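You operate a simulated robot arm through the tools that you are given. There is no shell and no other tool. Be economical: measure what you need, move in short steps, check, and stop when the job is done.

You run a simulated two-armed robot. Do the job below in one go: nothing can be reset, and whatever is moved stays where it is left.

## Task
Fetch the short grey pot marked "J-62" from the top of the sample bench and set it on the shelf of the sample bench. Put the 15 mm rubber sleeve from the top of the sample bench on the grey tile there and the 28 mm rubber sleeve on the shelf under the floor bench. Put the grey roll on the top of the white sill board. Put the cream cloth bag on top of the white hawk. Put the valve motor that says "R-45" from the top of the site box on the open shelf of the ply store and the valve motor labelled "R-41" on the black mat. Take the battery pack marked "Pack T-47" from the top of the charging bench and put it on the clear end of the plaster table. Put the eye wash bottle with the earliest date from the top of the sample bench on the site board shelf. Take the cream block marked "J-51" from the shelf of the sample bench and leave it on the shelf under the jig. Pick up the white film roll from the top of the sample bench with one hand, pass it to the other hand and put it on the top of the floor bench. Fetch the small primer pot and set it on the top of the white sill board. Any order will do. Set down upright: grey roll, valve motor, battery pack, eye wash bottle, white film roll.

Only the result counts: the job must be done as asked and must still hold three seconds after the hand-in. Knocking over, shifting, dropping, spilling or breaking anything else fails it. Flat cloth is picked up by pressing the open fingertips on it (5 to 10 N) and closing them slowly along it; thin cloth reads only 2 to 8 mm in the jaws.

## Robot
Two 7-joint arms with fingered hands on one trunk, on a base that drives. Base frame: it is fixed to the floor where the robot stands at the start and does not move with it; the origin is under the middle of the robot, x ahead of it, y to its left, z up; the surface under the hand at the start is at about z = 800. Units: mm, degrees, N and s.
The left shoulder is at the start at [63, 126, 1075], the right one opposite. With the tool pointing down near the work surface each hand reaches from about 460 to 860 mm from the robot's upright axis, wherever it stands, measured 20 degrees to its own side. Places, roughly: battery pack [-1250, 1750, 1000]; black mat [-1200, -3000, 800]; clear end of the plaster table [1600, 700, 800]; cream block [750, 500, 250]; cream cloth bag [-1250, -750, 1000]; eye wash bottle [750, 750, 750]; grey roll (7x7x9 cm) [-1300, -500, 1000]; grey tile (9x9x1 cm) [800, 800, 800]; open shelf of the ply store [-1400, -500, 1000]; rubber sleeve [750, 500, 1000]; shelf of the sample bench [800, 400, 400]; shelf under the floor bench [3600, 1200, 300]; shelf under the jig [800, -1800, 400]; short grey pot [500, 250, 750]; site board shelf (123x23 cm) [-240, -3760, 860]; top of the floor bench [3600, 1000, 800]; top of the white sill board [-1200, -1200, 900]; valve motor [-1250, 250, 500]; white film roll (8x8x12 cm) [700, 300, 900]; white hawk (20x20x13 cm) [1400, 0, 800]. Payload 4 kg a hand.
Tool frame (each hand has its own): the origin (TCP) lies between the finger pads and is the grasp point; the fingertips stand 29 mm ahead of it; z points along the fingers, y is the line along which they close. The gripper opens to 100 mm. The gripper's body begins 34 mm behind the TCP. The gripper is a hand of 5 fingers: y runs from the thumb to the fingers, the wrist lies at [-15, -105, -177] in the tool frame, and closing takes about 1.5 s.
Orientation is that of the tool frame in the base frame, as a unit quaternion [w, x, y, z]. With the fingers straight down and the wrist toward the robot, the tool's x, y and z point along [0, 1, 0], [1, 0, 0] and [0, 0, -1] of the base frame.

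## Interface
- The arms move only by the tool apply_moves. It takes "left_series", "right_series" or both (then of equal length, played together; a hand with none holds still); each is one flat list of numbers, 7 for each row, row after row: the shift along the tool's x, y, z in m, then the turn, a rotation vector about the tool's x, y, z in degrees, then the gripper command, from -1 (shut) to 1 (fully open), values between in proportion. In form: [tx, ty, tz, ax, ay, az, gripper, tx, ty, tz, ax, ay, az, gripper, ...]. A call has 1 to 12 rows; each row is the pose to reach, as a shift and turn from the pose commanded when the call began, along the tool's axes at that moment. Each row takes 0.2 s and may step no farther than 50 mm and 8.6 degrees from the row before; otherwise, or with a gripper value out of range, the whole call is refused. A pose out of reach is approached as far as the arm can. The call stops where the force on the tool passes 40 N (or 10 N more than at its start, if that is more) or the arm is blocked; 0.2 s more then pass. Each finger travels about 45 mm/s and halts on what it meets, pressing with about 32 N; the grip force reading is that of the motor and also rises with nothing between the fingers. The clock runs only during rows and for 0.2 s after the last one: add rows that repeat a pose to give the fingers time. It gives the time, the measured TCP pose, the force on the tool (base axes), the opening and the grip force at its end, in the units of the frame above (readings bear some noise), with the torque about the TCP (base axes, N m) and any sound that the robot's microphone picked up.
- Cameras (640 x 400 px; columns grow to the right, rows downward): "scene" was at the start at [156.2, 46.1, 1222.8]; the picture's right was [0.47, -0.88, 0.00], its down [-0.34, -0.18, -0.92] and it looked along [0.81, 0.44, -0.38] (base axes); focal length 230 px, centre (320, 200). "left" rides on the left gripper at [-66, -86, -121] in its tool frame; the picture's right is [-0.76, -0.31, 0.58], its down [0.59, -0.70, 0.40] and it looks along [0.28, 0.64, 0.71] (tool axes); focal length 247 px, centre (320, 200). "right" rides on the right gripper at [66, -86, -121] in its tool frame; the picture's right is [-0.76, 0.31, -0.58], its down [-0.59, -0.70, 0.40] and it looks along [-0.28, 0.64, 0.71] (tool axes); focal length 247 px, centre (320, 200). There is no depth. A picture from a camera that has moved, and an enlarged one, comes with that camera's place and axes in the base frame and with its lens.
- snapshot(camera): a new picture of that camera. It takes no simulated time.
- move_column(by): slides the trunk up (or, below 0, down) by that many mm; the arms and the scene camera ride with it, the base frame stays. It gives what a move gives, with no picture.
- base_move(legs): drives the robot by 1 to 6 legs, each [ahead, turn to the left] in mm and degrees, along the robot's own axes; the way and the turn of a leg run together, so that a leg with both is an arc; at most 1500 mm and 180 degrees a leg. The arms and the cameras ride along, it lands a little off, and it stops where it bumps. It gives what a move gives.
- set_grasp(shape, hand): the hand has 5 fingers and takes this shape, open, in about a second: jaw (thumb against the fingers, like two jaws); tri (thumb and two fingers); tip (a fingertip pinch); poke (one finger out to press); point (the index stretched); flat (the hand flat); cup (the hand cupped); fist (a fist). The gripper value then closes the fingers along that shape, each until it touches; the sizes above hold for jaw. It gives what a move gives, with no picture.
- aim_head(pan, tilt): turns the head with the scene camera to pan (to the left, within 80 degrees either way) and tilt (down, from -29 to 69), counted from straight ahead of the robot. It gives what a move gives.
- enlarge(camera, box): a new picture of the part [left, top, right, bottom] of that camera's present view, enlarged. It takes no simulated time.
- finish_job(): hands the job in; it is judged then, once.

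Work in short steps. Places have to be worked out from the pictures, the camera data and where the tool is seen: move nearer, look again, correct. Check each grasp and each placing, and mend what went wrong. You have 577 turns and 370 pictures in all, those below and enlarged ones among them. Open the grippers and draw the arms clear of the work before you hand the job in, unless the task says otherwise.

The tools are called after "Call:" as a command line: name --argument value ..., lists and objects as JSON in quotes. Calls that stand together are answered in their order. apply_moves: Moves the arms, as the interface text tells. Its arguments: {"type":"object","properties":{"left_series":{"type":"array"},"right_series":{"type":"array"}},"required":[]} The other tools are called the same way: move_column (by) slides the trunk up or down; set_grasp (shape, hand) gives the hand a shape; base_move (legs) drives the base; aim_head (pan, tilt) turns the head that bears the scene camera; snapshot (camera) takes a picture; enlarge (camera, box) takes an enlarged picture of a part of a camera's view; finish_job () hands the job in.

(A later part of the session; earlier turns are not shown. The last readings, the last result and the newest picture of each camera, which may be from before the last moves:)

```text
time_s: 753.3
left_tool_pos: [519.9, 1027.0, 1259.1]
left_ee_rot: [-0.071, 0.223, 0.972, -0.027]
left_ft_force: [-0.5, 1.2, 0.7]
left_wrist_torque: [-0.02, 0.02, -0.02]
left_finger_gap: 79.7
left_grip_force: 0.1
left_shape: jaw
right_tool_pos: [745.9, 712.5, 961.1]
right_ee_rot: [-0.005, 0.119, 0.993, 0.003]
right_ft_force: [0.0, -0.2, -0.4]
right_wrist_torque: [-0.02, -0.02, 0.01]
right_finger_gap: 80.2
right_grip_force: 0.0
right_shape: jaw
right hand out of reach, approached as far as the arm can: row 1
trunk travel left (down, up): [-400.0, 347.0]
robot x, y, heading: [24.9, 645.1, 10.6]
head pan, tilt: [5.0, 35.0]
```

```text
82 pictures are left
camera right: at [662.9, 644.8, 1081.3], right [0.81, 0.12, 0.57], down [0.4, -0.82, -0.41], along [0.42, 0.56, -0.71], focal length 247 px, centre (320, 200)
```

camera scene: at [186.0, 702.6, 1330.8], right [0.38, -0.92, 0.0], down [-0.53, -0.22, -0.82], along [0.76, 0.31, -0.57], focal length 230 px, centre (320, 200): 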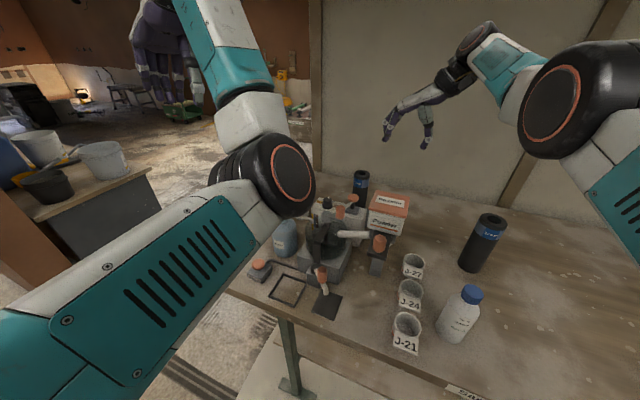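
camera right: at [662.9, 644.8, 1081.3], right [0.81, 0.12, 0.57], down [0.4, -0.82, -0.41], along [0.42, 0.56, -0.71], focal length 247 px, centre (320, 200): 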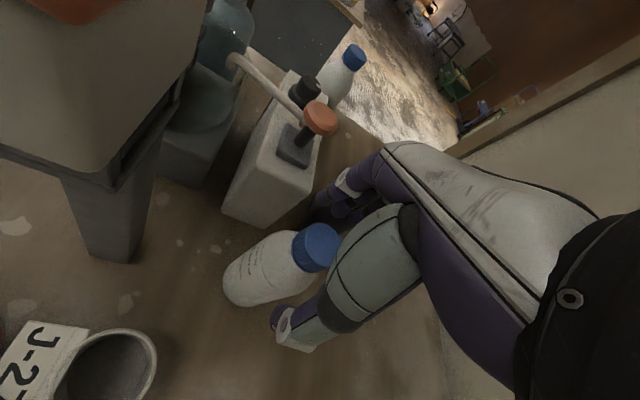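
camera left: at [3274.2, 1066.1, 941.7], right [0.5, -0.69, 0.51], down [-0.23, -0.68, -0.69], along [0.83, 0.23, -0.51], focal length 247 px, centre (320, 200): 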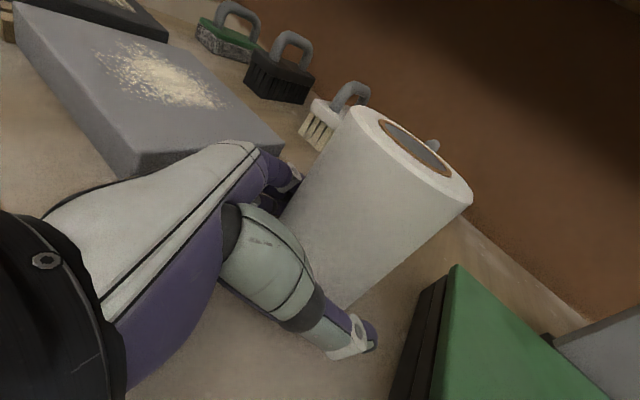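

Aligned. Descend to 914 and close.

Call:
apply_moves --right_series '[0, 0, 0.015, 0, 0, 0, 0.6, 0, 0, 0.03, 0, 0, 0, 0.6, 0, 0, 0.046, 0, 0, 0, 0.6]'

Call:
snapshot --camera "right"

```text
time_s: 754.1
left_tool_pos: [520.7, 1027.1, 1259.6]
left_ee_rot: [-0.072, 0.223, 0.972, -0.028]
left_ft_force: [-0.1, 1.3, -0.2]
left_wrist_torque: [-0.02, -0.02, -0.04]
left_finger_gap: 79.5
left_grip_force: 0.0
left_shape: jaw
right_tool_pos: [740.0, 713.9, 913.1]
right_ee_rot: [-0.004, 0.118, 0.993, 0.003]
right_ft_force: [-0.1, 0.1, 0.4]
right_wrist_torque: [0.01, 0.03, 0.01]
right_finger_gap: 80.3
right_grip_force: 0.1
right_shape: jaw
right hand out of reach, approached as far as the arm can: row 3
trunk travel left (down, up): [-400.0, 347.0]
robot x, y, heading: [24.3, 642.9, 10.6]
head pan, tilt: [5.0, 35.0]
```

```text
81 pictures are left
camera right: at [656.9, 645.9, 1034.6], right [0.81, 0.11, 0.57], down [0.4, -0.82, -0.41], along [0.42, 0.56, -0.71], focal length 247 px, centre (320, 200)
```

right: 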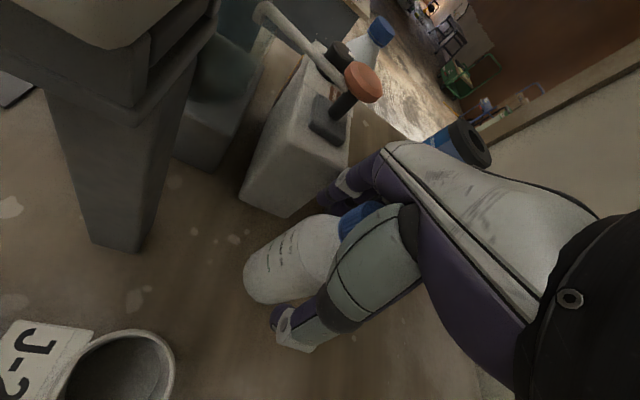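

Call:
apply_moves --right_series '[0, 0, 0, 0, 0, 0, 0.4, 0, 0, 0, 0, 0, 0, 0.1, 0, 0, 0, 0, 0, 0, -0.3, 0, 0, 0, 0, 0, 0, -0.7, 0, 0, 0, 0, 0, 0, -1, 0, 0, 0, 0, 0, 0, -1, 0, 0, 0, 0, 0, 0, -1]'

Call:
snapshot --camera "right"

```text
time_s: 755.7
left_tool_pos: [519.1, 1026.7, 1260.0]
left_ee_rot: [-0.071, 0.223, 0.972, -0.028]
left_ft_force: [0.0, 0.0, 0.0]
left_wrist_torque: [0.0, 0.0, 0.01]
left_finger_gap: 79.7
left_grip_force: 0.1
left_shape: jaw
right_tool_pos: [740.6, 713.6, 913.5]
right_ee_rot: [-0.005, 0.119, 0.993, 0.003]
right_ft_force: [-1.2, 0.8, 0.0]
right_wrist_torque: [0.0, 0.01, 0.0]
right_finger_gap: 43.8
right_grip_force: 32.0
right_shape: jaw
trunk travel left (down, up): [-400.0, 347.0]
robot x, y, heading: [21.5, 642.0, 10.4]
head pan, tilt: [5.0, 35.0]
```

```text
80 pictures are left
camera right: at [656.7, 646.0, 1034.7], right [0.81, 0.11, 0.57], down [0.4, -0.82, -0.41], along [0.42, 0.56, -0.71], focal length 247 px, centre (320, 200)
```

right: 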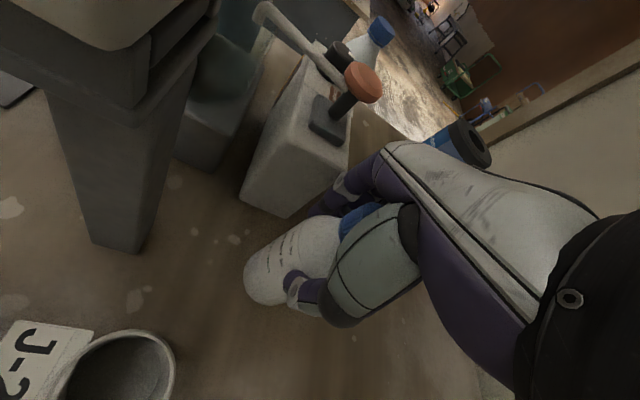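

Gripped at 44 mm. Lift.

Call:
apply_moves --right_series '[0, 0, -0.01, 0, 0, 0, -1, 0, 0, -0.03, 0, 0, 0, -1, 0, 0, -0.07, 0, 0, 0, -1, 0, 0, -0.11, 0, 0, 0, -1, 0, 0, -0.15, 0, 0, 0, -1, 0, 0, -0.19, 0, 0, 0, -1]'

Call:
snapshot --camera "right"

```text
time_s: 757.1
left_tool_pos: [520.0, 1027.9, 1260.6]
left_ee_rot: [-0.072, 0.222, 0.972, -0.027]
left_ft_force: [0.9, 0.3, -0.8]
left_wrist_torque: [0.0, -0.01, -0.02]
left_finger_gap: 79.8
left_grip_force: 0.1
left_shape: jaw
right_tool_pos: [744.7, 712.1, 1105.7]
right_ee_rot: [-0.005, 0.119, 0.993, 0.003]
right_ft_force: [-0.1, -1.0, -2.6]
right_wrist_torque: [0.0, -0.02, 0.0]
right_finger_gap: 43.4
right_grip_force: 31.8
right_shape: jaw
right hand out of reach, approached as far as the arm can: row 3, 4, 5
trunk travel left (down, up): [-400.0, 347.0]
robot x, y, heading: [22.8, 643.4, 10.5]
head pan, tilt: [5.0, 35.0]
```

```text
79 pictures are left
camera right: at [661.4, 643.6, 1227.5], right [0.81, 0.11, 0.57], down [0.4, -0.82, -0.41], along [0.42, 0.56, -0.71], focal length 247 px, centre (320, 200)
```

right: 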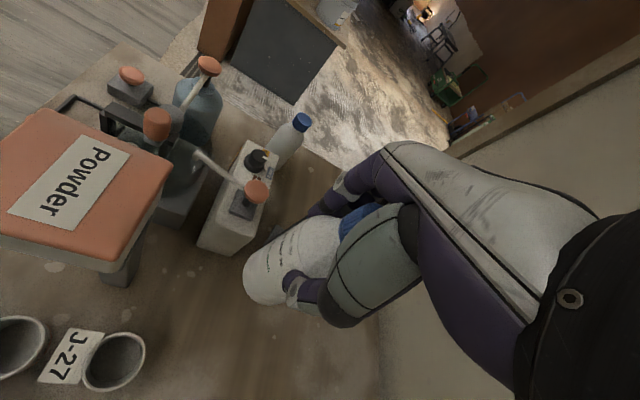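

Raise the trunk 110 for clearance, then back off.

Call:
move_column --by 110

Call:
base_move --legs '[[-430, 0]]'

Call:
snapshot --camera "scene"

```text
time_s: 758.5
left_tool_pos: [519.4, 1028.4, 1369.6]
left_ee_rot: [-0.072, 0.223, 0.972, -0.029]
left_ft_force: [-0.2, 0.2, 0.4]
left_wrist_torque: [-0.05, 0.04, 0.02]
left_finger_gap: 79.8
left_grip_force: 0.2
left_shape: jaw
right_tool_pos: [736.6, 712.1, 1228.8]
right_ee_rot: [0.006, 0.12, 0.993, 0.006]
right_ft_force: [0.8, -1.2, -3.0]
right_wrist_torque: [0.02, 0.06, 0.01]
right_finger_gap: 43.4
right_grip_force: 31.8
right_shape: jaw
trunk travel left (down, up): [-510.0, 237.0]
robot x, y, heading: [17.9, 643.6, 10.5]
head pan, tilt: [5.0, 35.0]
```

```text
time_s: 761.2
left_tool_pos: [95.1, 948.9, 1369.8]
left_ee_rot: [-0.072, 0.223, 0.972, -0.028]
left_ft_force: [0.2, 0.3, 0.6]
left_wrist_torque: [0.0, 0.0, 0.01]
left_finger_gap: 79.9
left_grip_force: 0.1
left_shape: jaw
right_tool_pos: [310.5, 632.5, 1230.1]
right_ee_rot: [0.007, 0.12, 0.993, 0.006]
right_ft_force: [-0.9, 0.3, -2.6]
right_wrist_torque: [0.01, -0.01, 0.02]
right_finger_gap: 43.7
right_grip_force: 32.4
right_shape: jaw
trunk travel left (down, up): [-510.0, 237.0]
robot x, y, heading: [-401.9, 564.9, 10.3]
head pan, tilt: [5.0, 35.0]
```

```text
78 pictures are left
camera scene: at [-288.0, 596.8, 1441.9], right [0.27, -0.96, 0.0], down [-0.55, -0.15, -0.82], along [0.79, 0.22, -0.57], focal length 230 px, centre (320, 200)
```

scene: 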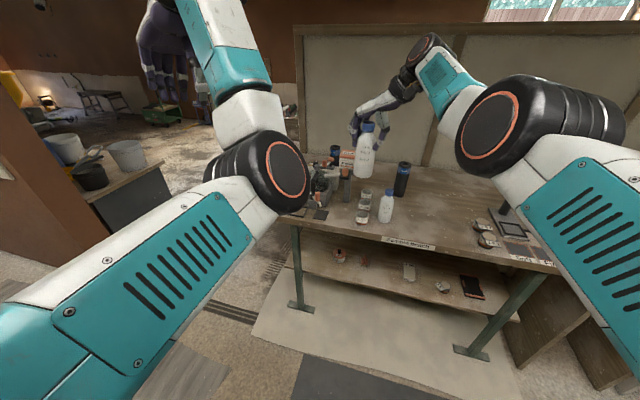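

Deliver the bottle first. Drive toward the site board.

Call:
base_move --legs '[[0, -85], [1170, 0], [0, -15], [1400, 0], [750, 0]]'

Call:
aim_head --pan 0 --tilt 30

Call:
snapshot --camera "scene"

```text
time_s: 771.3
left_tool_pos: [395.3, -1009.2, 1369.0]
left_ee_rot: [-0.072, 0.823, 0.563, 0.03]
left_ft_force: [-1.0, -0.6, 0.6]
left_wrist_torque: [0.07, -0.08, -0.02]
left_finger_gap: 79.7
left_grip_force: 0.1
left_shape: jaw
right_tool_pos: [99.8, -1248.2, 1223.3]
right_ee_rot: [0.007, 0.761, 0.649, 0.003]
right_ft_force: [-0.5, 0.2, -2.5]
right_wrist_torque: [0.05, -0.04, 0.0]
right_finger_gap: 42.8
right_grip_force: 31.5
right_shape: jaw
trunk travel left (down, up): [-510.0, 237.0]
robot x, y, heading: [-20.2, -542.0, -74.3]
head pan, tilt: [5.0, 35.0]
stopped in leg 3: the robot was blocked; the commanded pose is now the measured one
```

```text
time_s: 771.9
left_tool_pos: [401.9, -1006.5, 1370.0]
left_ee_rot: [-0.073, 0.823, 0.563, 0.027]
left_ft_force: [0.3, 1.0, 0.4]
left_wrist_torque: [0.0, 0.04, 0.0]
left_finger_gap: 79.7
left_grip_force: 0.0
left_shape: jaw
right_tool_pos: [107.0, -1244.8, 1225.9]
right_ee_rot: [0.006, 0.76, 0.65, 0.001]
right_ft_force: [0.2, 0.3, -2.2]
right_wrist_torque: [0.02, 0.0, -0.02]
right_finger_gap: 43.0
right_grip_force: 31.7
right_shape: jaw
trunk travel left (down, up): [-510.0, 237.0]
robot x, y, heading: [-16.5, -539.5, -74.1]
head pan, tilt: [0.0, 30.0]
```

```text
77 pictures are left
camera scene: at [10.7, -658.0, 1449.7], right [-0.96, -0.27, 0.0], down [-0.14, 0.48, -0.87], along [0.23, -0.83, -0.5], focal length 230 px, centre (320, 200)
```

scene: 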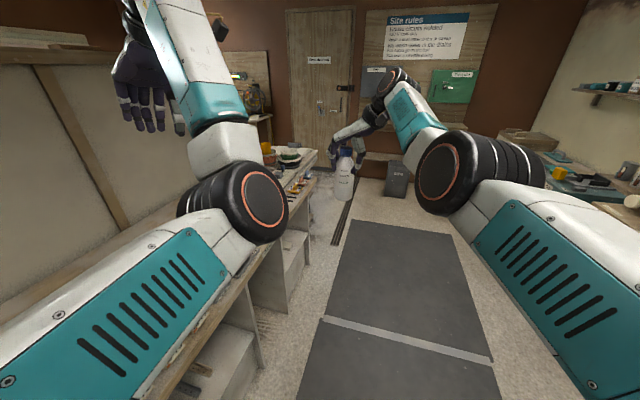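

Blocked near the benches; back off and take a line further from them.

Call:
base_move --legs '[[-200, 0]]'

Call:
base_move --legs '[[0, -40], [350, 0], [0, 24]]'

```text
time_s: 773.5
left_tool_pos: [350.2, -814.7, 1366.3]
left_ee_rot: [-0.074, 0.822, 0.564, 0.027]
left_ft_force: [0.5, -0.7, 0.2]
left_wrist_torque: [0.03, 0.06, -0.01]
left_finger_gap: 79.7
left_grip_force: 0.1
left_shape: jaw
right_tool_pos: [56.0, -1054.0, 1226.5]
right_ee_rot: [0.005, 0.759, 0.651, 0.001]
right_ft_force: [-0.3, -0.4, -3.2]
right_wrist_torque: [0.06, 0.03, 0.0]
right_finger_gap: 43.1
right_grip_force: 32.4
right_shape: jaw
trunk travel left (down, up): [-510.0, 237.0]
robot x, y, heading: [-75.1, -351.0, -74.5]
head pan, tilt: [0.0, 30.0]
```

```text
time_s: 779.0
left_tool_pos: [65.6, -1226.1, 1367.2]
left_ee_rot: [-0.068, 0.891, 0.447, 0.037]
left_ft_force: [-0.6, -0.9, -0.4]
left_wrist_torque: [0.02, 0.07, 0.0]
left_finger_gap: 79.7
left_grip_force: 0.0
left_shape: jaw
right_tool_pos: [-285.0, -1376.8, 1226.4]
right_ee_rot: [0.006, 0.841, 0.541, 0.001]
right_ft_force: [-0.2, 0.0, -2.4]
right_wrist_torque: [0.05, 0.0, 0.0]
right_finger_gap: 42.8
right_grip_force: 32.2
right_shape: jaw
trunk travel left (down, up): [-510.0, 237.0]
robot x, y, heading: [-218.8, -662.5, -89.8]
head pan, tilt: [0.0, 30.0]
```

Call:
base_move --legs '[[1300, 0], [800, 0], [0, 50], [230, 0], [0, -50]]'

Call:
snapshot --camera "scene"

```text
time_s: 795.3
left_tool_pos: [209.4, -3446.7, 1367.9]
left_ee_rot: [-0.069, 0.894, 0.44, 0.037]
left_ft_force: [0.8, 0.9, 0.1]
left_wrist_torque: [0.01, 0.01, 0.01]
left_finger_gap: 79.9
left_grip_force: 0.1
left_shape: jaw
right_tool_pos: [-142.2, -3592.3, 1227.5]
right_ee_rot: [0.005, 0.845, 0.535, 0.0]
right_ft_force: [0.0, 0.1, -1.6]
right_wrist_torque: [0.03, -0.01, 0.0]
right_finger_gap: 42.3
right_grip_force: 32.2
right_shape: jaw
trunk travel left (down, up): [-510.0, 237.0]
robot x, y, heading: [-65.5, -2880.0, -91.0]
head pan, tilt: [0.0, 30.0]
```

```text
76 pictures are left
camera scene: at [-71.2, -3003.1, 1449.7], right [-1.0, 0.02, 0.0], down [0.01, 0.5, -0.87], along [-0.01, -0.87, -0.5], focal length 230 px, centre (320, 200)
```

scene: 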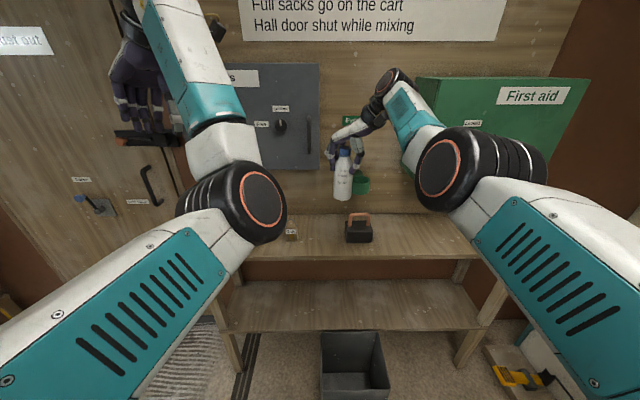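

Back 80 mm, yaw the hand to default and lower.

Call:
base_move --legs '[[-90, 0]]'

Call:
apply_moves --right_series '[0, 0, 0.015, 0, 0, 8.1, -1, 0, 0, 0.03, 0, 0, 16.2, -1, 0, 0, 0.05, 0, 0, 24.4, -1, 0, 0, 0.07, 0, 0, 32.5, -1, 0, 0, 0.09, 0, 0, 40.6, -1, 0, 0, 0.11, 0, 0, 48.8, -1, 0, 0, 0.13, 0, 0, 56.9, -1, 0, 0, 0.15, 0, 0, 65, -1]'

Call:
snapshot --camera "right"

```text
time_s: 796.4
left_tool_pos: [212.7, -3352.4, 1369.5]
left_ee_rot: [-0.068, 0.894, 0.441, 0.037]
left_ft_force: [-0.5, -0.1, 0.8]
left_wrist_torque: [-0.04, 0.01, 0.0]
left_finger_gap: 79.6
left_grip_force: 0.1
left_shape: jaw
right_tool_pos: [-139.1, -3497.6, 1227.7]
right_ee_rot: [0.006, 0.844, 0.536, 0.0]
right_ft_force: [0.0, 1.2, -1.9]
right_wrist_torque: [0.0, 0.02, 0.02]
right_finger_gap: 42.1
right_grip_force: 32.1
right_shape: jaw
trunk travel left (down, up): [-510.0, 237.0]
robot x, y, heading: [-62.8, -2790.5, -90.7]
head pan, tilt: [0.0, 30.0]
```

```text
time_s: 798.2
left_tool_pos: [212.4, -3352.9, 1369.3]
left_ee_rot: [-0.068, 0.894, 0.442, 0.037]
left_ft_force: [0.5, 0.2, 0.0]
left_wrist_torque: [-0.01, 0.0, -0.04]
left_finger_gap: 79.8
left_grip_force: 0.1
left_shape: jaw
right_tool_pos: [-139.3, -3500.1, 1076.3]
right_ee_rot: [0.005, 1.0, -0.003, 0.003]
right_ft_force: [-0.3, -0.8, -3.3]
right_wrist_torque: [0.0, -0.01, -0.04]
right_finger_gap: 42.4
right_grip_force: 32.4
right_shape: jaw
trunk travel left (down, up): [-510.0, 237.0]
robot x, y, heading: [-64.9, -2789.7, -91.0]
head pan, tilt: [0.0, 30.0]
```

```text
75 pictures are left
camera right: at [-73.2, -3412.8, 1195.6], right [-0.76, -0.3, 0.57], down [-0.58, 0.7, -0.41], along [-0.28, -0.65, -0.71], focal length 247 px, centre (320, 200)
```

right: 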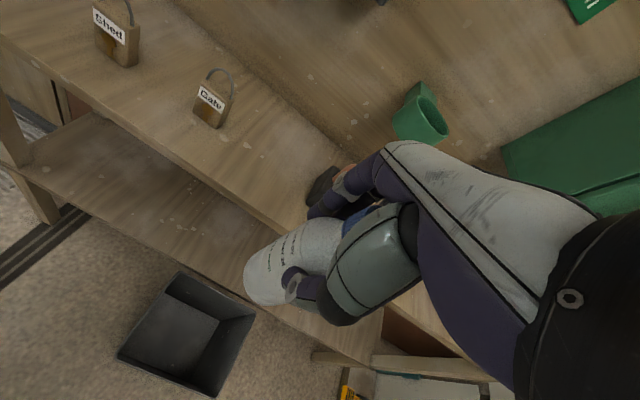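

Shift +60 in x and lower to ~1000.

Call:
apply_moves --right_series '[0.03, 0, 0.038, 0, 0, 0, -1, 0.06, 0, 0.074, 0, 0, 0, -1]'

Call:
snapshot --camera "scene"

```text
time_s: 798.8
left_tool_pos: [212.1, -3352.3, 1368.5]
left_ee_rot: [-0.069, 0.894, 0.442, 0.037]
left_ft_force: [-0.2, 0.3, 0.0]
left_wrist_torque: [0.0, 0.0, -0.03]
left_finger_gap: 79.9
left_grip_force: 0.0
left_shape: jaw
right_tool_pos: [-79.3, -3500.8, 1002.1]
right_ee_rot: [0.006, 1.0, -0.002, 0.003]
right_ft_force: [0.9, -0.2, -2.8]
right_wrist_torque: [0.03, -0.01, 0.01]
right_finger_gap: 41.6
right_grip_force: 31.6
right_shape: jaw
trunk travel left (down, up): [-510.0, 237.0]
robot x, y, heading: [-63.8, -2788.5, -90.8]
head pan, tilt: [0.0, 30.0]
```

```text
74 pictures are left
camera scene: at [-69.0, -2909.7, 1449.7], right [-1.0, 0.01, 0.0], down [0.01, 0.5, -0.87], along [-0.01, -0.87, -0.5], focal length 230 px, centre (320, 200)
```

scene: 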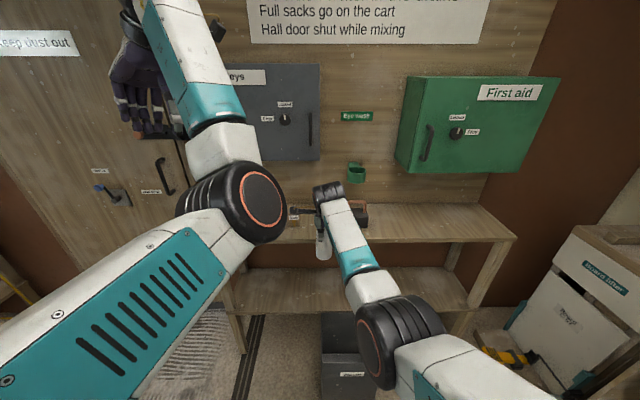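

Drive forward 190 to bring the bottle over the shelf.

Call:
base_move --legs '[[190, 0]]'

Call:
snapshot --camera "right"

Call:
snapshot --camera "scene"

```text
time_s: 800.3
left_tool_pos: [205.4, -3545.7, 1368.6]
left_ee_rot: [-0.068, 0.895, 0.439, 0.038]
left_ft_force: [0.4, 0.4, 0.4]
left_wrist_torque: [0.01, -0.02, -0.01]
left_finger_gap: 79.9
left_grip_force: 0.1
left_shape: jaw
right_tool_pos: [-88.0, -3689.5, 999.5]
right_ee_rot: [0.004, 1.0, -0.005, 0.003]
right_ft_force: [-0.4, -0.2, -2.9]
right_wrist_torque: [0.04, -0.04, -0.01]
right_finger_gap: 41.8
right_grip_force: 31.7
right_shape: jaw
trunk travel left (down, up): [-510.0, 237.0]
robot x, y, heading: [-69.7, -2976.3, -91.4]
head pan, tilt: [0.0, 30.0]
```

```text
73 pictures are left
camera right: at [-21.5, -3603.4, 1121.3], right [-0.76, -0.29, 0.57], down [-0.58, 0.71, -0.41], along [-0.28, -0.64, -0.71], focal length 247 px, centre (320, 200)
```

right: 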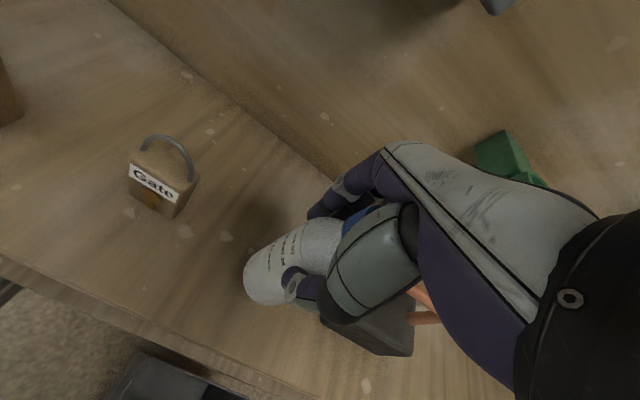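

```text
72 pictures are left
camera scene: at [-73.6, -3100.3, 1449.5], right [-1.0, 0.02, 0.0], down [0.01, 0.5, -0.87], along [-0.02, -0.86, -0.5], focal length 230 px, centre (320, 200)
```

scene: 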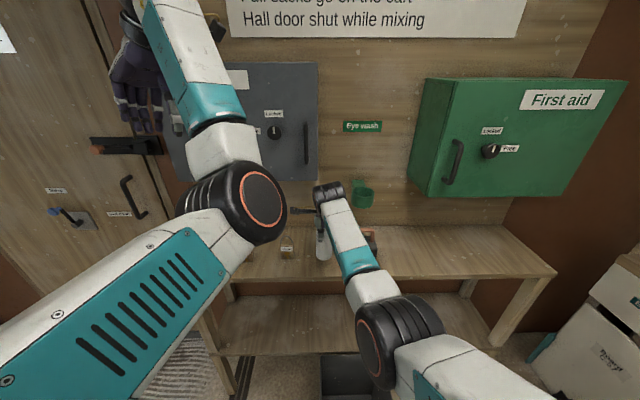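

Good. Lower to contact in steps.

Call:
apply_moves --right_series '[0, 0, 0.006, 0, 0, 0, -1, 0, 0, 0.011, 0, 0, 0, -1]'

Call:
apply_moves --right_series '[0, 0, 0.003, 0, 0, 0, -1, 0, 0, 0.006, 0, 0, 0, -1]'

```text
time_s: 800.9
left_tool_pos: [206.3, -3544.6, 1368.2]
left_ee_rot: [-0.068, 0.895, 0.439, 0.037]
left_ft_force: [-0.9, -0.4, -0.4]
left_wrist_torque: [0.0, -0.03, 0.02]
left_finger_gap: 79.6
left_grip_force: 0.0
left_shape: jaw
right_tool_pos: [-85.9, -3689.7, 990.2]
right_ee_rot: [0.004, 1.0, -0.005, 0.003]
right_ft_force: [0.9, -0.6, -3.0]
right_wrist_torque: [0.02, -0.02, 0.02]
right_finger_gap: 42.0
right_grip_force: 32.2
right_shape: jaw
trunk travel left (down, up): [-510.0, 237.0]
robot x, y, heading: [-67.0, -2974.9, -91.2]
head pan, tilt: [0.0, 30.0]
```

```text
time_s: 801.5
left_tool_pos: [206.3, -3544.2, 1368.6]
left_ee_rot: [-0.068, 0.895, 0.439, 0.037]
left_ft_force: [0.4, 0.1, 0.2]
left_wrist_torque: [0.0, 0.01, 0.0]
left_finger_gap: 79.6
left_grip_force: 0.1
left_shape: jaw
right_tool_pos: [-86.5, -3688.9, 985.2]
right_ee_rot: [0.005, 1.0, -0.005, 0.003]
right_ft_force: [0.4, -0.5, -3.5]
right_wrist_torque: [0.03, 0.0, 0.02]
right_finger_gap: 41.9
right_grip_force: 32.1
right_shape: jaw
trunk travel left (down, up): [-510.0, 237.0]
robot x, y, heading: [-70.4, -2977.3, -91.0]
head pan, tilt: [0.0, 30.0]
```

Call:
apply_moves --right_series '[0, 0, 0.004, 0, 0, 0, -1, 0, 0, 0.008, 0, 0, 0, -1]'

Call:
apply_moves --right_series '[0, 0, 0.003, 0, 0, 0, -1, 0, 0, 0.005, 0, 0, 0, -1]'

```text
time_s: 802.1
left_tool_pos: [205.7, -3545.0, 1368.6]
left_ee_rot: [-0.068, 0.895, 0.438, 0.038]
left_ft_force: [-0.1, 0.2, 0.9]
left_wrist_torque: [-0.02, 0.0, 0.02]
left_finger_gap: 79.7
left_grip_force: 0.1
left_shape: jaw
right_tool_pos: [-87.8, -3688.9, 976.4]
right_ee_rot: [0.005, 1.0, -0.006, 0.004]
right_ft_force: [0.7, 0.2, -3.4]
right_wrist_torque: [0.02, 0.0, 0.05]
right_finger_gap: 41.9
right_grip_force: 32.1
right_shape: jaw
trunk travel left (down, up): [-510.0, 237.0]
robot x, y, heading: [-69.2, -2978.5, -91.3]
head pan, tilt: [0.0, 30.0]
```

```text
time_s: 802.7
left_tool_pos: [205.6, -3545.2, 1368.2]
left_ee_rot: [-0.069, 0.895, 0.438, 0.038]
left_ft_force: [0.2, 0.5, 0.5]
left_wrist_torque: [0.0, -0.01, -0.01]
left_finger_gap: 79.8
left_grip_force: 0.2
left_shape: jaw
right_tool_pos: [-86.6, -3689.5, 972.6]
right_ee_rot: [0.006, 1.0, -0.005, 0.003]
right_ft_force: [1.0, -0.3, 0.8]
right_wrist_torque: [0.04, 0.01, 0.04]
right_finger_gap: 42.3
right_grip_force: 31.1
right_shape: jaw
trunk travel left (down, up): [-510.0, 237.0]
robot x, y, heading: [-70.6, -2972.2, -91.3]
head pan, tilt: [0.0, 30.0]
```

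Contact. Settle 1 mm, open to ~70 and rise.

Call:
apply_moves --right_series '[0, 0, 0.0015, 0, 0, 0, -1, 0, 0, 0.001, 0, 0, 0, -0.7, 0, 0, 0.001, 0, 0, 0, -0.4, 0, 0, 0.001, 0, 0, 0, -0.1, 0, 0, 0.001, 0, 0, 0, 0.2, 0, 0, 0.001, 0, 0, 0, 0.5, 0, 0, 0.001, 0, 0, 0, 0.5]'

Call:
snapshot --camera "right"

```text
time_s: 804.3
left_tool_pos: [206.3, -3544.2, 1367.6]
left_ee_rot: [-0.068, 0.895, 0.438, 0.037]
left_ft_force: [-0.2, 0.2, 0.4]
left_wrist_torque: [0.0, -0.03, 0.0]
left_finger_gap: 79.7
left_grip_force: 0.0
left_shape: jaw
right_tool_pos: [-88.0, -3688.5, 970.3]
right_ee_rot: [0.004, 1.0, -0.006, 0.004]
right_ft_force: [-0.4, 0.3, 1.5]
right_wrist_torque: [0.03, -0.02, 0.01]
right_finger_gap: 74.7
right_grip_force: 0.0
right_shape: jaw
trunk travel left (down, up): [-510.0, 237.0]
robot x, y, heading: [-69.2, -2979.8, -91.2]
head pan, tilt: [0.0, 30.0]
```

```text
71 pictures are left
camera right: at [-21.5, -3602.4, 1090.8], right [-0.76, -0.29, 0.57], down [-0.58, 0.71, -0.41], along [-0.29, -0.65, -0.71], focal length 247 px, centre (320, 200)
```

right: 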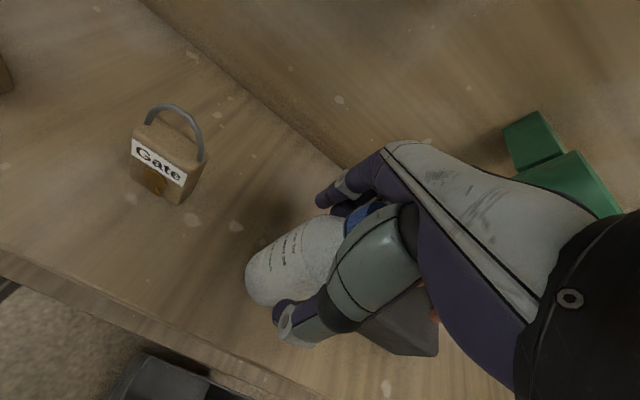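

Rise 74 mm and back off.

Call:
apply_moves --right_series '[0, 0, -0.012, 0, 0, 0, 0.5, 0, 0, -0.03, 0, 0, 0, 0.5, 0, 0, -0.05, 0, 0, 0, 0.5, 0, 0, -0.075, 0, 0, 0, 0.5]'

Call:
base_move --legs '[[-250, 0]]'

Call:
snapshot --camera "right"

```text
time_s: 805.3
left_tool_pos: [205.2, -3543.9, 1369.5]
left_ee_rot: [-0.068, 0.896, 0.438, 0.037]
left_ft_force: [-0.4, 0.2, 0.8]
left_wrist_torque: [0.03, 0.02, 0.0]
left_finger_gap: 79.8
left_grip_force: 0.0
left_shape: jaw
right_tool_pos: [-86.8, -3687.0, 1045.8]
right_ee_rot: [0.004, 1.0, -0.004, 0.004]
right_ft_force: [0.9, -0.4, -0.4]
right_wrist_torque: [0.01, 0.0, 0.01]
right_finger_gap: 74.8
right_grip_force: 0.2
right_shape: jaw
trunk travel left (down, up): [-510.0, 237.0]
robot x, y, heading: [-66.9, -2974.8, -91.3]
head pan, tilt: [0.0, 30.0]
```

```text
time_s: 807.1
left_tool_pos: [209.2, -3294.8, 1370.0]
left_ee_rot: [-0.068, 0.896, 0.437, 0.038]
left_ft_force: [-0.1, -0.1, 0.0]
left_wrist_torque: [-0.04, -0.01, -0.01]
left_finger_gap: 79.9
left_grip_force: 0.1
left_shape: jaw
right_tool_pos: [-83.8, -3437.0, 1045.8]
right_ee_rot: [0.006, 1.0, -0.006, 0.004]
right_ft_force: [0.2, 0.4, 0.4]
right_wrist_torque: [0.01, -0.01, 0.0]
right_finger_gap: 74.8
right_grip_force: 0.0
right_shape: jaw
trunk travel left (down, up): [-510.0, 237.0]
robot x, y, heading: [-63.4, -2728.2, -91.5]
head pan, tilt: [0.0, 30.0]
```

```text
70 pictures are left
camera right: at [-18.1, -3349.7, 1166.3], right [-0.77, -0.29, 0.57], down [-0.58, 0.71, -0.41], along [-0.29, -0.65, -0.71], focal length 247 px, centre (320, 200)
```

right: 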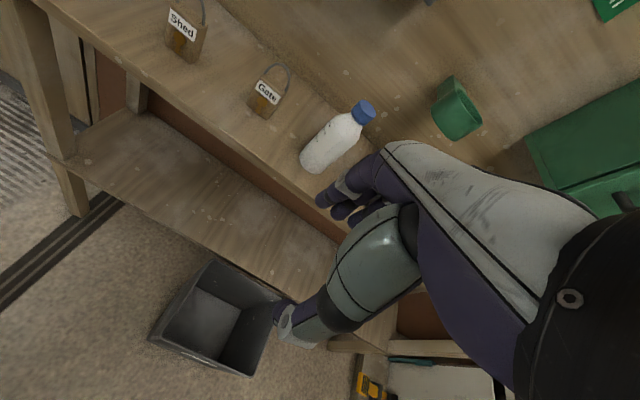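

The bottle stands on the site board shelf. Now fetch the primer pot: drive back to the sample bench.

Call:
base_move --legs '[[0, -90], [0, -84.5], [1250, 0], [1250, 0], [1050, 0], [0, -94]]'

Call:
aim_head --pan -10 --tilt 40

Call:
snapshot --camera "scene"

```text
time_s: 835.8
left_tool_pos: [73.8, 1082.0, 1367.2]
left_ee_rot: [-0.074, 0.294, 0.953, -0.024]
left_ft_force: [0.3, -0.5, 0.1]
left_wrist_torque: [0.0, -0.02, 0.01]
left_finger_gap: 79.8
left_grip_force: 0.1
left_shape: jaw
right_tool_pos: [235.9, 799.8, 1044.6]
right_ee_rot: [0.001, 0.689, 0.725, 0.006]
right_ft_force: [-0.1, -0.1, 0.3]
right_wrist_torque: [0.03, -0.02, 0.04]
right_finger_gap: 74.7
right_grip_force: 0.0
right_shape: jaw
trunk travel left (down, up): [-510.0, 237.0]
robot x, y, heading: [-475.4, 773.3, 2.5]
head pan, tilt: [0.0, 30.0]
```

```text
time_s: 836.5
left_tool_pos: [74.4, 1082.8, 1368.6]
left_ee_rot: [-0.074, 0.294, 0.953, -0.023]
left_ft_force: [0.0, 0.3, 0.0]
left_wrist_torque: [-0.01, 0.0, 0.03]
left_finger_gap: 80.1
left_grip_force: 0.1
left_shape: jaw
right_tool_pos: [234.9, 799.9, 1046.3]
right_ee_rot: [0.002, 0.688, 0.726, 0.006]
right_ft_force: [0.2, -0.1, 0.8]
right_wrist_torque: [0.03, -0.01, 0.02]
right_finger_gap: 74.7
right_grip_force: 0.0
right_shape: jaw
trunk travel left (down, up): [-510.0, 237.0]
robot x, y, heading: [-476.3, 777.2, 2.3]
head pan, tilt: [-10.0, 40.0]
```

```text
69 pictures are left
camera scene: at [-359.9, 766.7, 1434.4], right [-0.13, -0.99, 0.0], down [-0.64, 0.09, -0.77], along [0.76, -0.1, -0.64], focal length 230 px, centre (320, 200)
```

scene: 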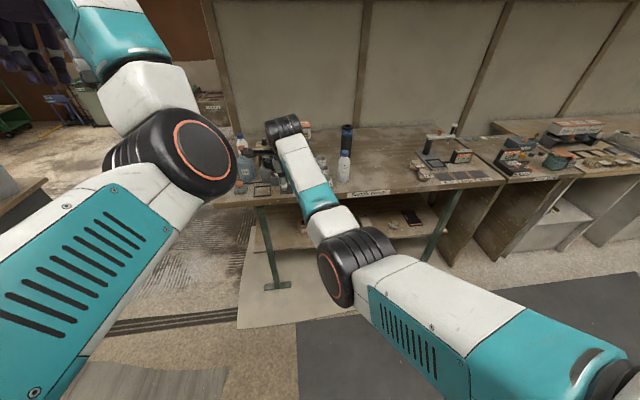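

Lower the trunk fully, then yaw and tilt the right hand for a side grasp.

Call:
move_column --by -400

Call:
move_column --by -110

Call:
apply_moves --right_series '[0, 0, 0, 0, 0, -8, 1, 0, 0, 0, 0, 0, -16, 1, 0, 0, 0, 0, 0, -24, 1, 0, 0, 0, 0, 0, -32, 1, 0, 0, 0, 0, 0, -40, 1, 0, 0, 0, 0, 0, -48, 1, 0, 0, 0, 0, 0, -56, 1, 0, 0, 0, 0, 0, -64, 1, 0, 0, 0, 0, 0, -72, 1, 0, 0, 0, 0, 0, -80, 1, 0, 0, 0, 0, 0, -87, 1]'

Call:
snapshot --camera "scene"

```text
time_s: 840.4
left_tool_pos: [115.6, 1084.5, 903.0]
left_ee_rot: [-0.135, 0.291, 0.946, -0.046]
left_ft_force: [0.6, -0.4, 0.6]
left_wrist_torque: [0.01, -0.02, 0.0]
left_finger_gap: 79.7
left_grip_force: 0.1
left_shape: jaw
right_tool_pos: [235.4, 799.1, 644.8]
right_ee_rot: [0.001, 0.689, 0.725, 0.006]
right_ft_force: [-0.7, -0.4, 0.4]
right_wrist_torque: [-0.05, 0.01, 0.02]
right_finger_gap: 74.8
right_grip_force: 0.1
right_shape: jaw
trunk travel left (down, up): [-110.0, 637.0]
robot x, y, heading: [-475.6, 776.3, 2.5]
head pan, tilt: [-10.0, 40.0]
```

```text
time_s: 841.8
left_tool_pos: [147.5, 1086.6, 721.4]
left_ee_rot: [-0.201, 0.288, 0.934, -0.068]
left_ft_force: [0.0, 0.5, 0.4]
left_wrist_torque: [0.01, -0.05, 0.0]
left_finger_gap: 79.9
left_grip_force: 0.1
left_shape: jaw
right_tool_pos: [235.5, 800.2, 537.3]
right_ee_rot: [0.002, 0.689, 0.725, 0.006]
right_ft_force: [-0.3, -0.6, 0.4]
right_wrist_torque: [0.01, -0.02, -0.02]
right_finger_gap: 74.7
right_grip_force: 0.0
right_shape: jaw
trunk travel left (down, up): [0.0, 747.0]
robot x, y, heading: [-476.3, 773.1, 2.6]
head pan, tilt: [-10.0, 40.0]
```

```text
time_s: 844.2
left_tool_pos: [148.7, 1086.7, 721.0]
left_ee_rot: [-0.202, 0.288, 0.934, -0.069]
left_ft_force: [-0.7, 0.3, -0.1]
left_wrist_torque: [0.03, 0.03, 0.04]
left_finger_gap: 79.7
left_grip_force: 0.1
left_shape: jaw
right_tool_pos: [236.2, 799.4, 534.3]
right_ee_rot: [0.005, -0.001, 1.0, 0.004]
right_ft_force: [-0.3, 1.3, 0.0]
right_wrist_torque: [0.02, 0.02, 0.02]
right_finger_gap: 99.8
right_grip_force: 0.1
right_shape: jaw
trunk travel left (down, up): [0.0, 747.0]
robot x, y, heading: [-477.6, 778.5, 2.5]
head pan, tilt: [-10.0, 40.0]
```

```text
68 pictures are left
camera scene: at [-199.4, 773.1, 905.3], right [-0.13, -0.99, 0.0], down [-0.64, 0.09, -0.77], along [0.76, -0.1, -0.64], focal length 230 px, centre (320, 200)
```

scene: 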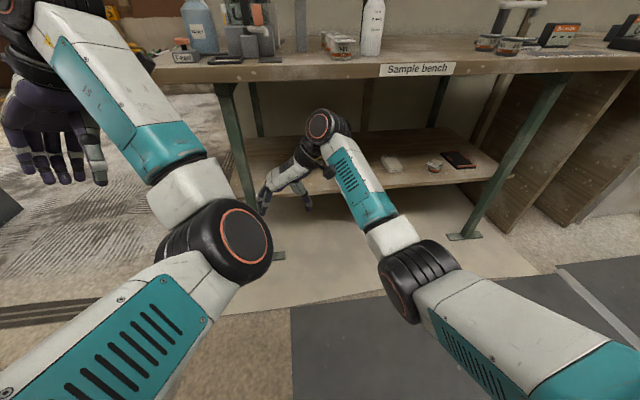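

Tilt the right hand 60° forward and move the left hand out further.

Call:
apply_moves --left_series '[0.024, 0.006, -0.006, 0, 0, 0, 0.6, 0.048, 0.012, -0.012, 0, 0, 0, 0.6, 0.072, 0.018, -0.019, 0, 0, 0, 0.6, 0.097, 0.024, -0.025, 0, 0, 0, 0.6, 0.121, 0.03, -0.032, 0, 0, 0, 0.6, 0.145, 0.036, -0.038, 0, 0, 0, 0.6, 0.17, 0.042, -0.045, 0, 0, 0, 0.6, 0.194, 0.048, -0.051, 0, 0, 0, 0.6]' --right_series '[0.0, 0, 0.005, 0, -7.5, 0, 1, 0.0, 0, 0.01, 0, -15, 0, 1, 0, 0, 0.015, 0, -22.5, 0, 1, 0, 0, 0.02, 0, -30, 0, 1, 0, 0, 0.025, 0, -37.5, 0, 1, 0, 0, 0.03, 0, -45, 0, 1, 0, 0, 0.035, 0, -52.5, 0, 1, 0, 0, 0.04, 0, -60, 0, 1]'

Call:
snapshot --camera "scene"

Call:
snapshot --camera "right"

```text
time_s: 846.0
left_tool_pos: [48.6, 1237.2, 823.4]
left_ee_rot: [-0.202, 0.288, 0.934, -0.069]
left_ft_force: [-0.3, -0.6, -0.2]
left_wrist_torque: [-0.02, -0.02, -0.03]
left_finger_gap: 79.8
left_grip_force: 0.2
left_shape: jaw
right_tool_pos: [235.0, 799.6, 496.3]
right_ee_rot: [0.506, 0.002, 0.863, 0.004]
right_ft_force: [0.3, -0.6, -0.2]
right_wrist_torque: [0.04, -0.03, -0.02]
right_finger_gap: 99.8
right_grip_force: 0.0
right_shape: jaw
trunk travel left (down, up): [0.0, 747.0]
robot x, y, heading: [-474.2, 771.5, 2.3]
head pan, tilt: [-10.0, 40.0]
```

```text
67 pictures are left
camera scene: at [-199.5, 773.0, 905.3], right [-0.13, -0.99, 0.0], down [-0.64, 0.09, -0.77], along [0.76, -0.1, -0.64], focal length 230 px, centre (320, 200)
```

scene: 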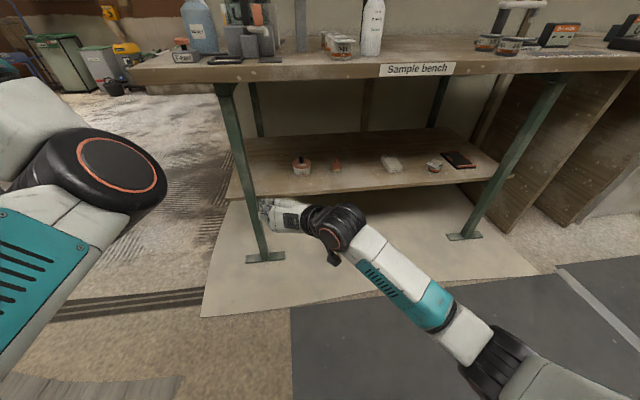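

```text
66 pictures are left
camera right: at [98.6, 714.2, 497.1], right [-0.13, 0.3, 0.94], down [0.64, -0.71, 0.31], along [0.76, 0.64, -0.1], focal length 247 px, centre (320, 200)
```

right: 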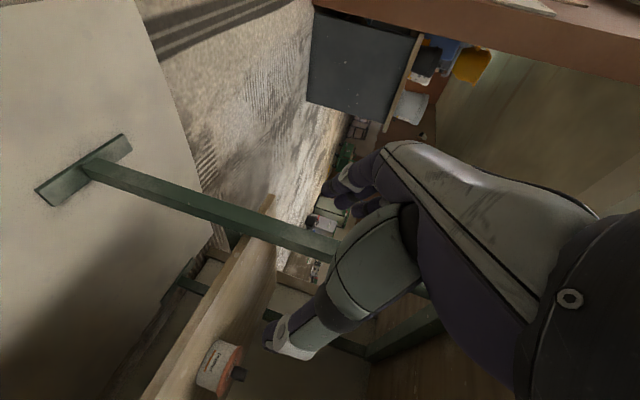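

Measure the primer pot accurately.

Call:
enlarge --camera "scene" --box '[260, 130, 360, 200]'

Call:
enlarge --camera "right" --box '[130, 300, 290, 400]'

```text
5.71 times, centred on (310, 165) of scene
camera zoom: at [-199.5, 773.0, 905.3], right [-0.13, -0.99, 0.0], down [-0.64, 0.09, -0.77], along [0.76, -0.1, -0.64], focal length 1317 px, centre (377, 400)
```

zoom: 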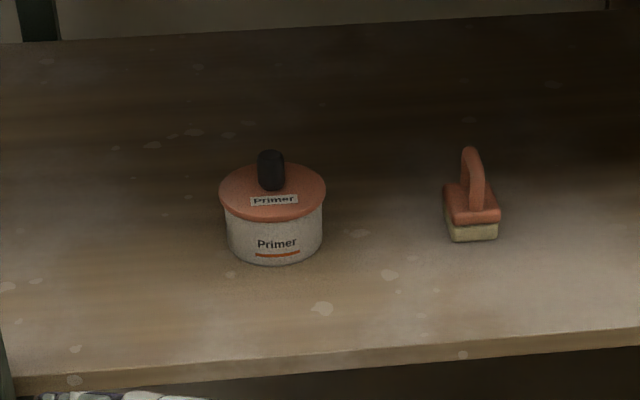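

```text
4.00 times, centred on (210, 350) of right
camera zoom: at [98.6, 714.2, 497.1], right [-0.13, 0.3, 0.94], down [0.64, -0.71, 0.31], along [0.76, 0.64, -0.1], focal length 988 px, centre (760, -400)
```

zoom: 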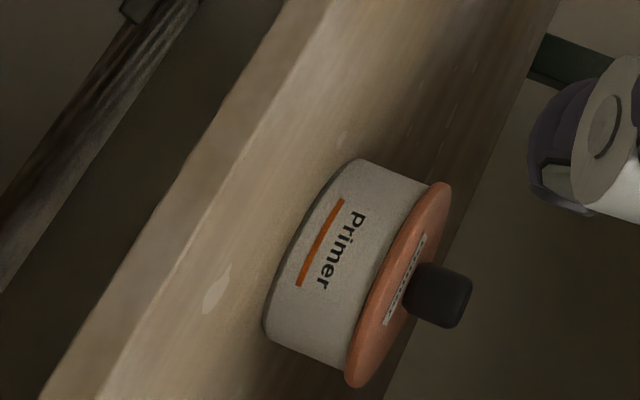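

Pot ≈(650,738), body Ø≈80. Lower and shift the right hand, then drive to a pre-grasp at x≈520.

Call:
apply_moves --right_series '[0.028, -0.026, 0.016, 0, 0, 0, 1, 0.056, -0.053, 0.031, 0, 0, 0, 1, 0.084, -0.079, 0.047, 0, 0, 0, 1]'

Call:
base_move --legs '[[285, 0]]'

Call:
snapshot --camera "right"

Call:
snapshot --camera "scene"

```text
time_s: 846.8
left_tool_pos: [48.5, 1237.4, 823.5]
left_ee_rot: [-0.202, 0.288, 0.934, -0.068]
left_ft_force: [0.4, 0.6, -1.0]
left_wrist_torque: [-0.03, -0.02, -0.04]
left_finger_gap: 79.5
left_grip_force: 0.0
left_shape: jaw
right_tool_pos: [235.6, 720.2, 401.2]
right_ee_rot: [0.505, 0.002, 0.863, 0.004]
right_ft_force: [0.2, -0.2, 0.5]
right_wrist_torque: [0.02, 0.02, 0.0]
right_finger_gap: 99.9
right_grip_force: 0.0
right_shape: jaw
trunk travel left (down, up): [0.0, 747.0]
robot x, y, heading: [-476.6, 772.4, 2.4]
head pan, tilt: [-10.0, 40.0]
```

```text
time_s: 848.8
left_tool_pos: [334.5, 1241.7, 822.3]
left_ee_rot: [-0.203, 0.292, 0.932, -0.067]
left_ft_force: [0.7, -0.5, 0.4]
left_wrist_torque: [0.01, 0.01, -0.01]
left_finger_gap: 79.9
left_grip_force: 0.1
left_shape: jaw
right_tool_pos: [516.9, 724.5, 400.9]
right_ee_rot: [0.504, 0.006, 0.864, 0.001]
right_ft_force: [0.4, -1.0, -1.0]
right_wrist_torque: [-0.01, 0.03, -0.03]
right_finger_gap: 99.9
right_grip_force: 0.0
right_shape: jaw
trunk travel left (down, up): [0.0, 747.0]
robot x, y, heading: [-195.4, 782.8, 1.9]
head pan, tilt: [-10.0, 40.0]
```

```text
63 pictures are left
camera right: at [378.8, 640.6, 402.5], right [-0.13, 0.3, 0.95], down [0.63, -0.71, 0.31], along [0.77, 0.64, -0.1], focal length 247 px, centre (320, 200)
```

right: 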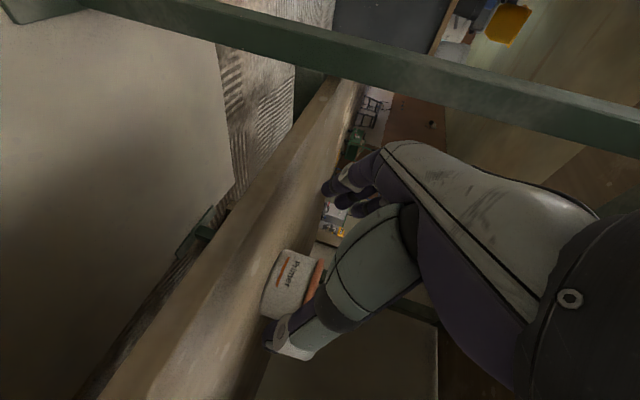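

```text
62 pictures are left
camera scene: at [81.6, 781.1, 905.3], right [-0.14, -0.99, 0.0], down [-0.64, 0.09, -0.77], along [0.76, -0.11, -0.64], focal length 230 px, centre (320, 200)
```

scene: 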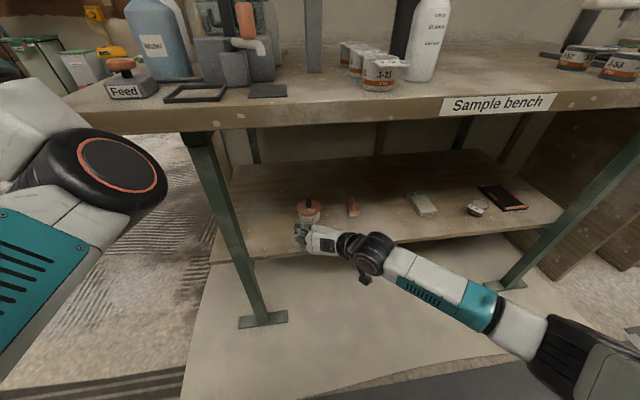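

Pot centre ≈(645,738). Approach to x≈580 with z≈380.

Call:
apply_moves --right_series '[-0.001, 0.007, 0.03, 0, 0, 0, 1, -0.012, 0.014, 0.065, 0, 0, 0, 1]'

Call:
snapshot --camera "right"

Call:
enlarge --camera "scene" --box '[260, 180, 380, 270]'

```text
time_s: 849.4
left_tool_pos: [334.5, 1242.8, 823.9]
left_ee_rot: [-0.202, 0.291, 0.933, -0.067]
left_ft_force: [-0.8, -1.2, 0.0]
left_wrist_torque: [0.01, 0.04, -0.01]
left_finger_gap: 79.8
left_grip_force: 0.1
left_shape: jaw
right_tool_pos: [579.7, 740.0, 379.6]
right_ee_rot: [0.505, 0.006, 0.863, 0.001]
right_ft_force: [-0.3, 1.2, 0.4]
right_wrist_torque: [0.02, -0.02, 0.01]
right_finger_gap: 100.0
right_grip_force: 0.1
right_shape: jaw
trunk travel left (down, up): [0.0, 747.0]
robot x, y, heading: [-190.2, 781.0, 1.8]
head pan, tilt: [-10.0, 40.0]
```

```text
61 pictures are left
camera right: at [442.5, 655.8, 381.4], right [-0.13, 0.3, 0.95], down [0.63, -0.71, 0.31], along [0.77, 0.64, -0.1], focal length 247 px, centre (320, 200)
```

right: 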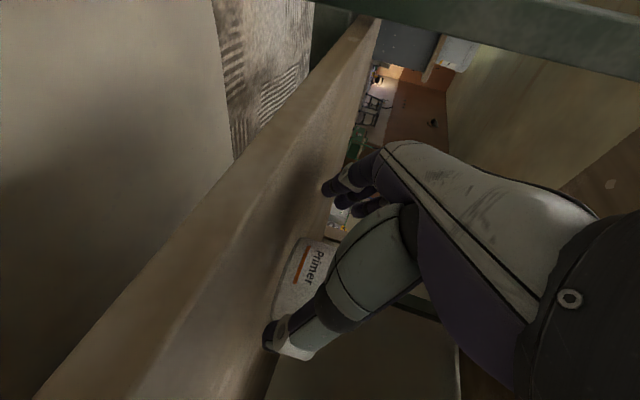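

```text
4.44 times, centred on (320, 225) of scene
camera zoom: at [81.5, 781.0, 905.4], right [-0.14, -0.99, 0.0], down [-0.64, 0.09, -0.77], along [0.76, -0.11, -0.64], focal length 1025 px, centre (320, 89)
```

zoom: 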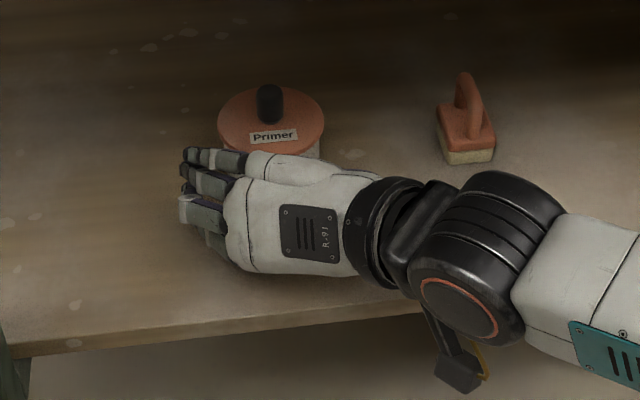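

Advance 42 mm around the pot.

Call:
apply_moves --right_series '[-0.01, -0.001, 0.018, 0, 0, 0, 1, -0.0165, -0.002, 0.029, 0, 0, 0, 1, -0.0205, -0.002, 0.0365, 0, 0, 0, 1]'

Call:
snapshot --camera "right"

Call:
enlarge --camera "scene" --box '[260, 180, 380, 270]'

```text
time_s: 850.1
left_tool_pos: [333.7, 1243.8, 823.8]
left_ee_rot: [-0.203, 0.292, 0.932, -0.067]
left_ft_force: [-0.3, -0.2, -0.1]
left_wrist_torque: [0.01, -0.04, -0.01]
left_finger_gap: 79.7
left_grip_force: 0.2
left_shape: jaw
right_tool_pos: [623.0, 734.5, 381.0]
right_ee_rot: [0.503, 0.006, 0.864, 0.001]
right_ft_force: [0.1, -0.3, -0.4]
right_wrist_torque: [0.02, 0.02, -0.03]
right_finger_gap: 99.8
right_grip_force: 0.0
right_shape: jaw
trunk travel left (down, up): [0.0, 747.0]
robot x, y, heading: [-192.2, 783.3, 2.0]
head pan, tilt: [-10.0, 40.0]
```

```text
59 pictures are left
camera right: at [484.7, 651.1, 381.3], right [-0.13, 0.3, 0.95], down [0.63, -0.71, 0.31], along [0.77, 0.64, -0.1], focal length 247 px, centre (320, 200)
```

right: 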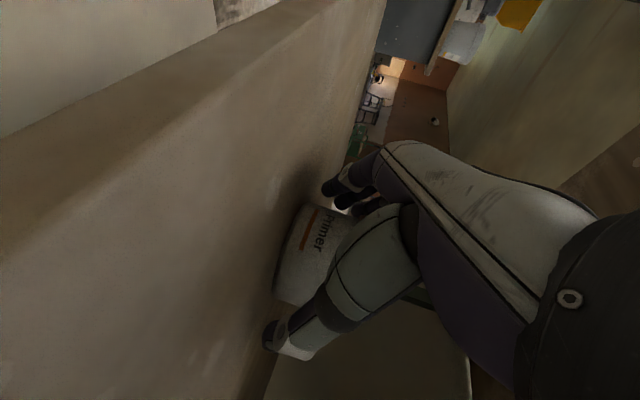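

```text
4.44 times, centred on (320, 225) of scene
camera zoom: at [81.6, 781.1, 905.3], right [-0.14, -0.99, 0.0], down [-0.64, 0.09, -0.77], along [0.76, -0.11, -0.64], focal length 1025 px, centre (320, 89)
```

zoom: 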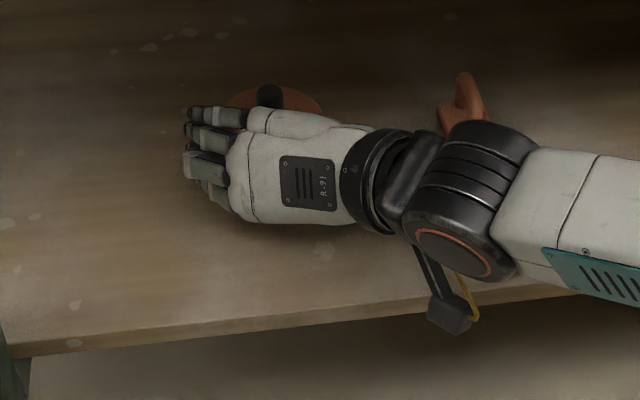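

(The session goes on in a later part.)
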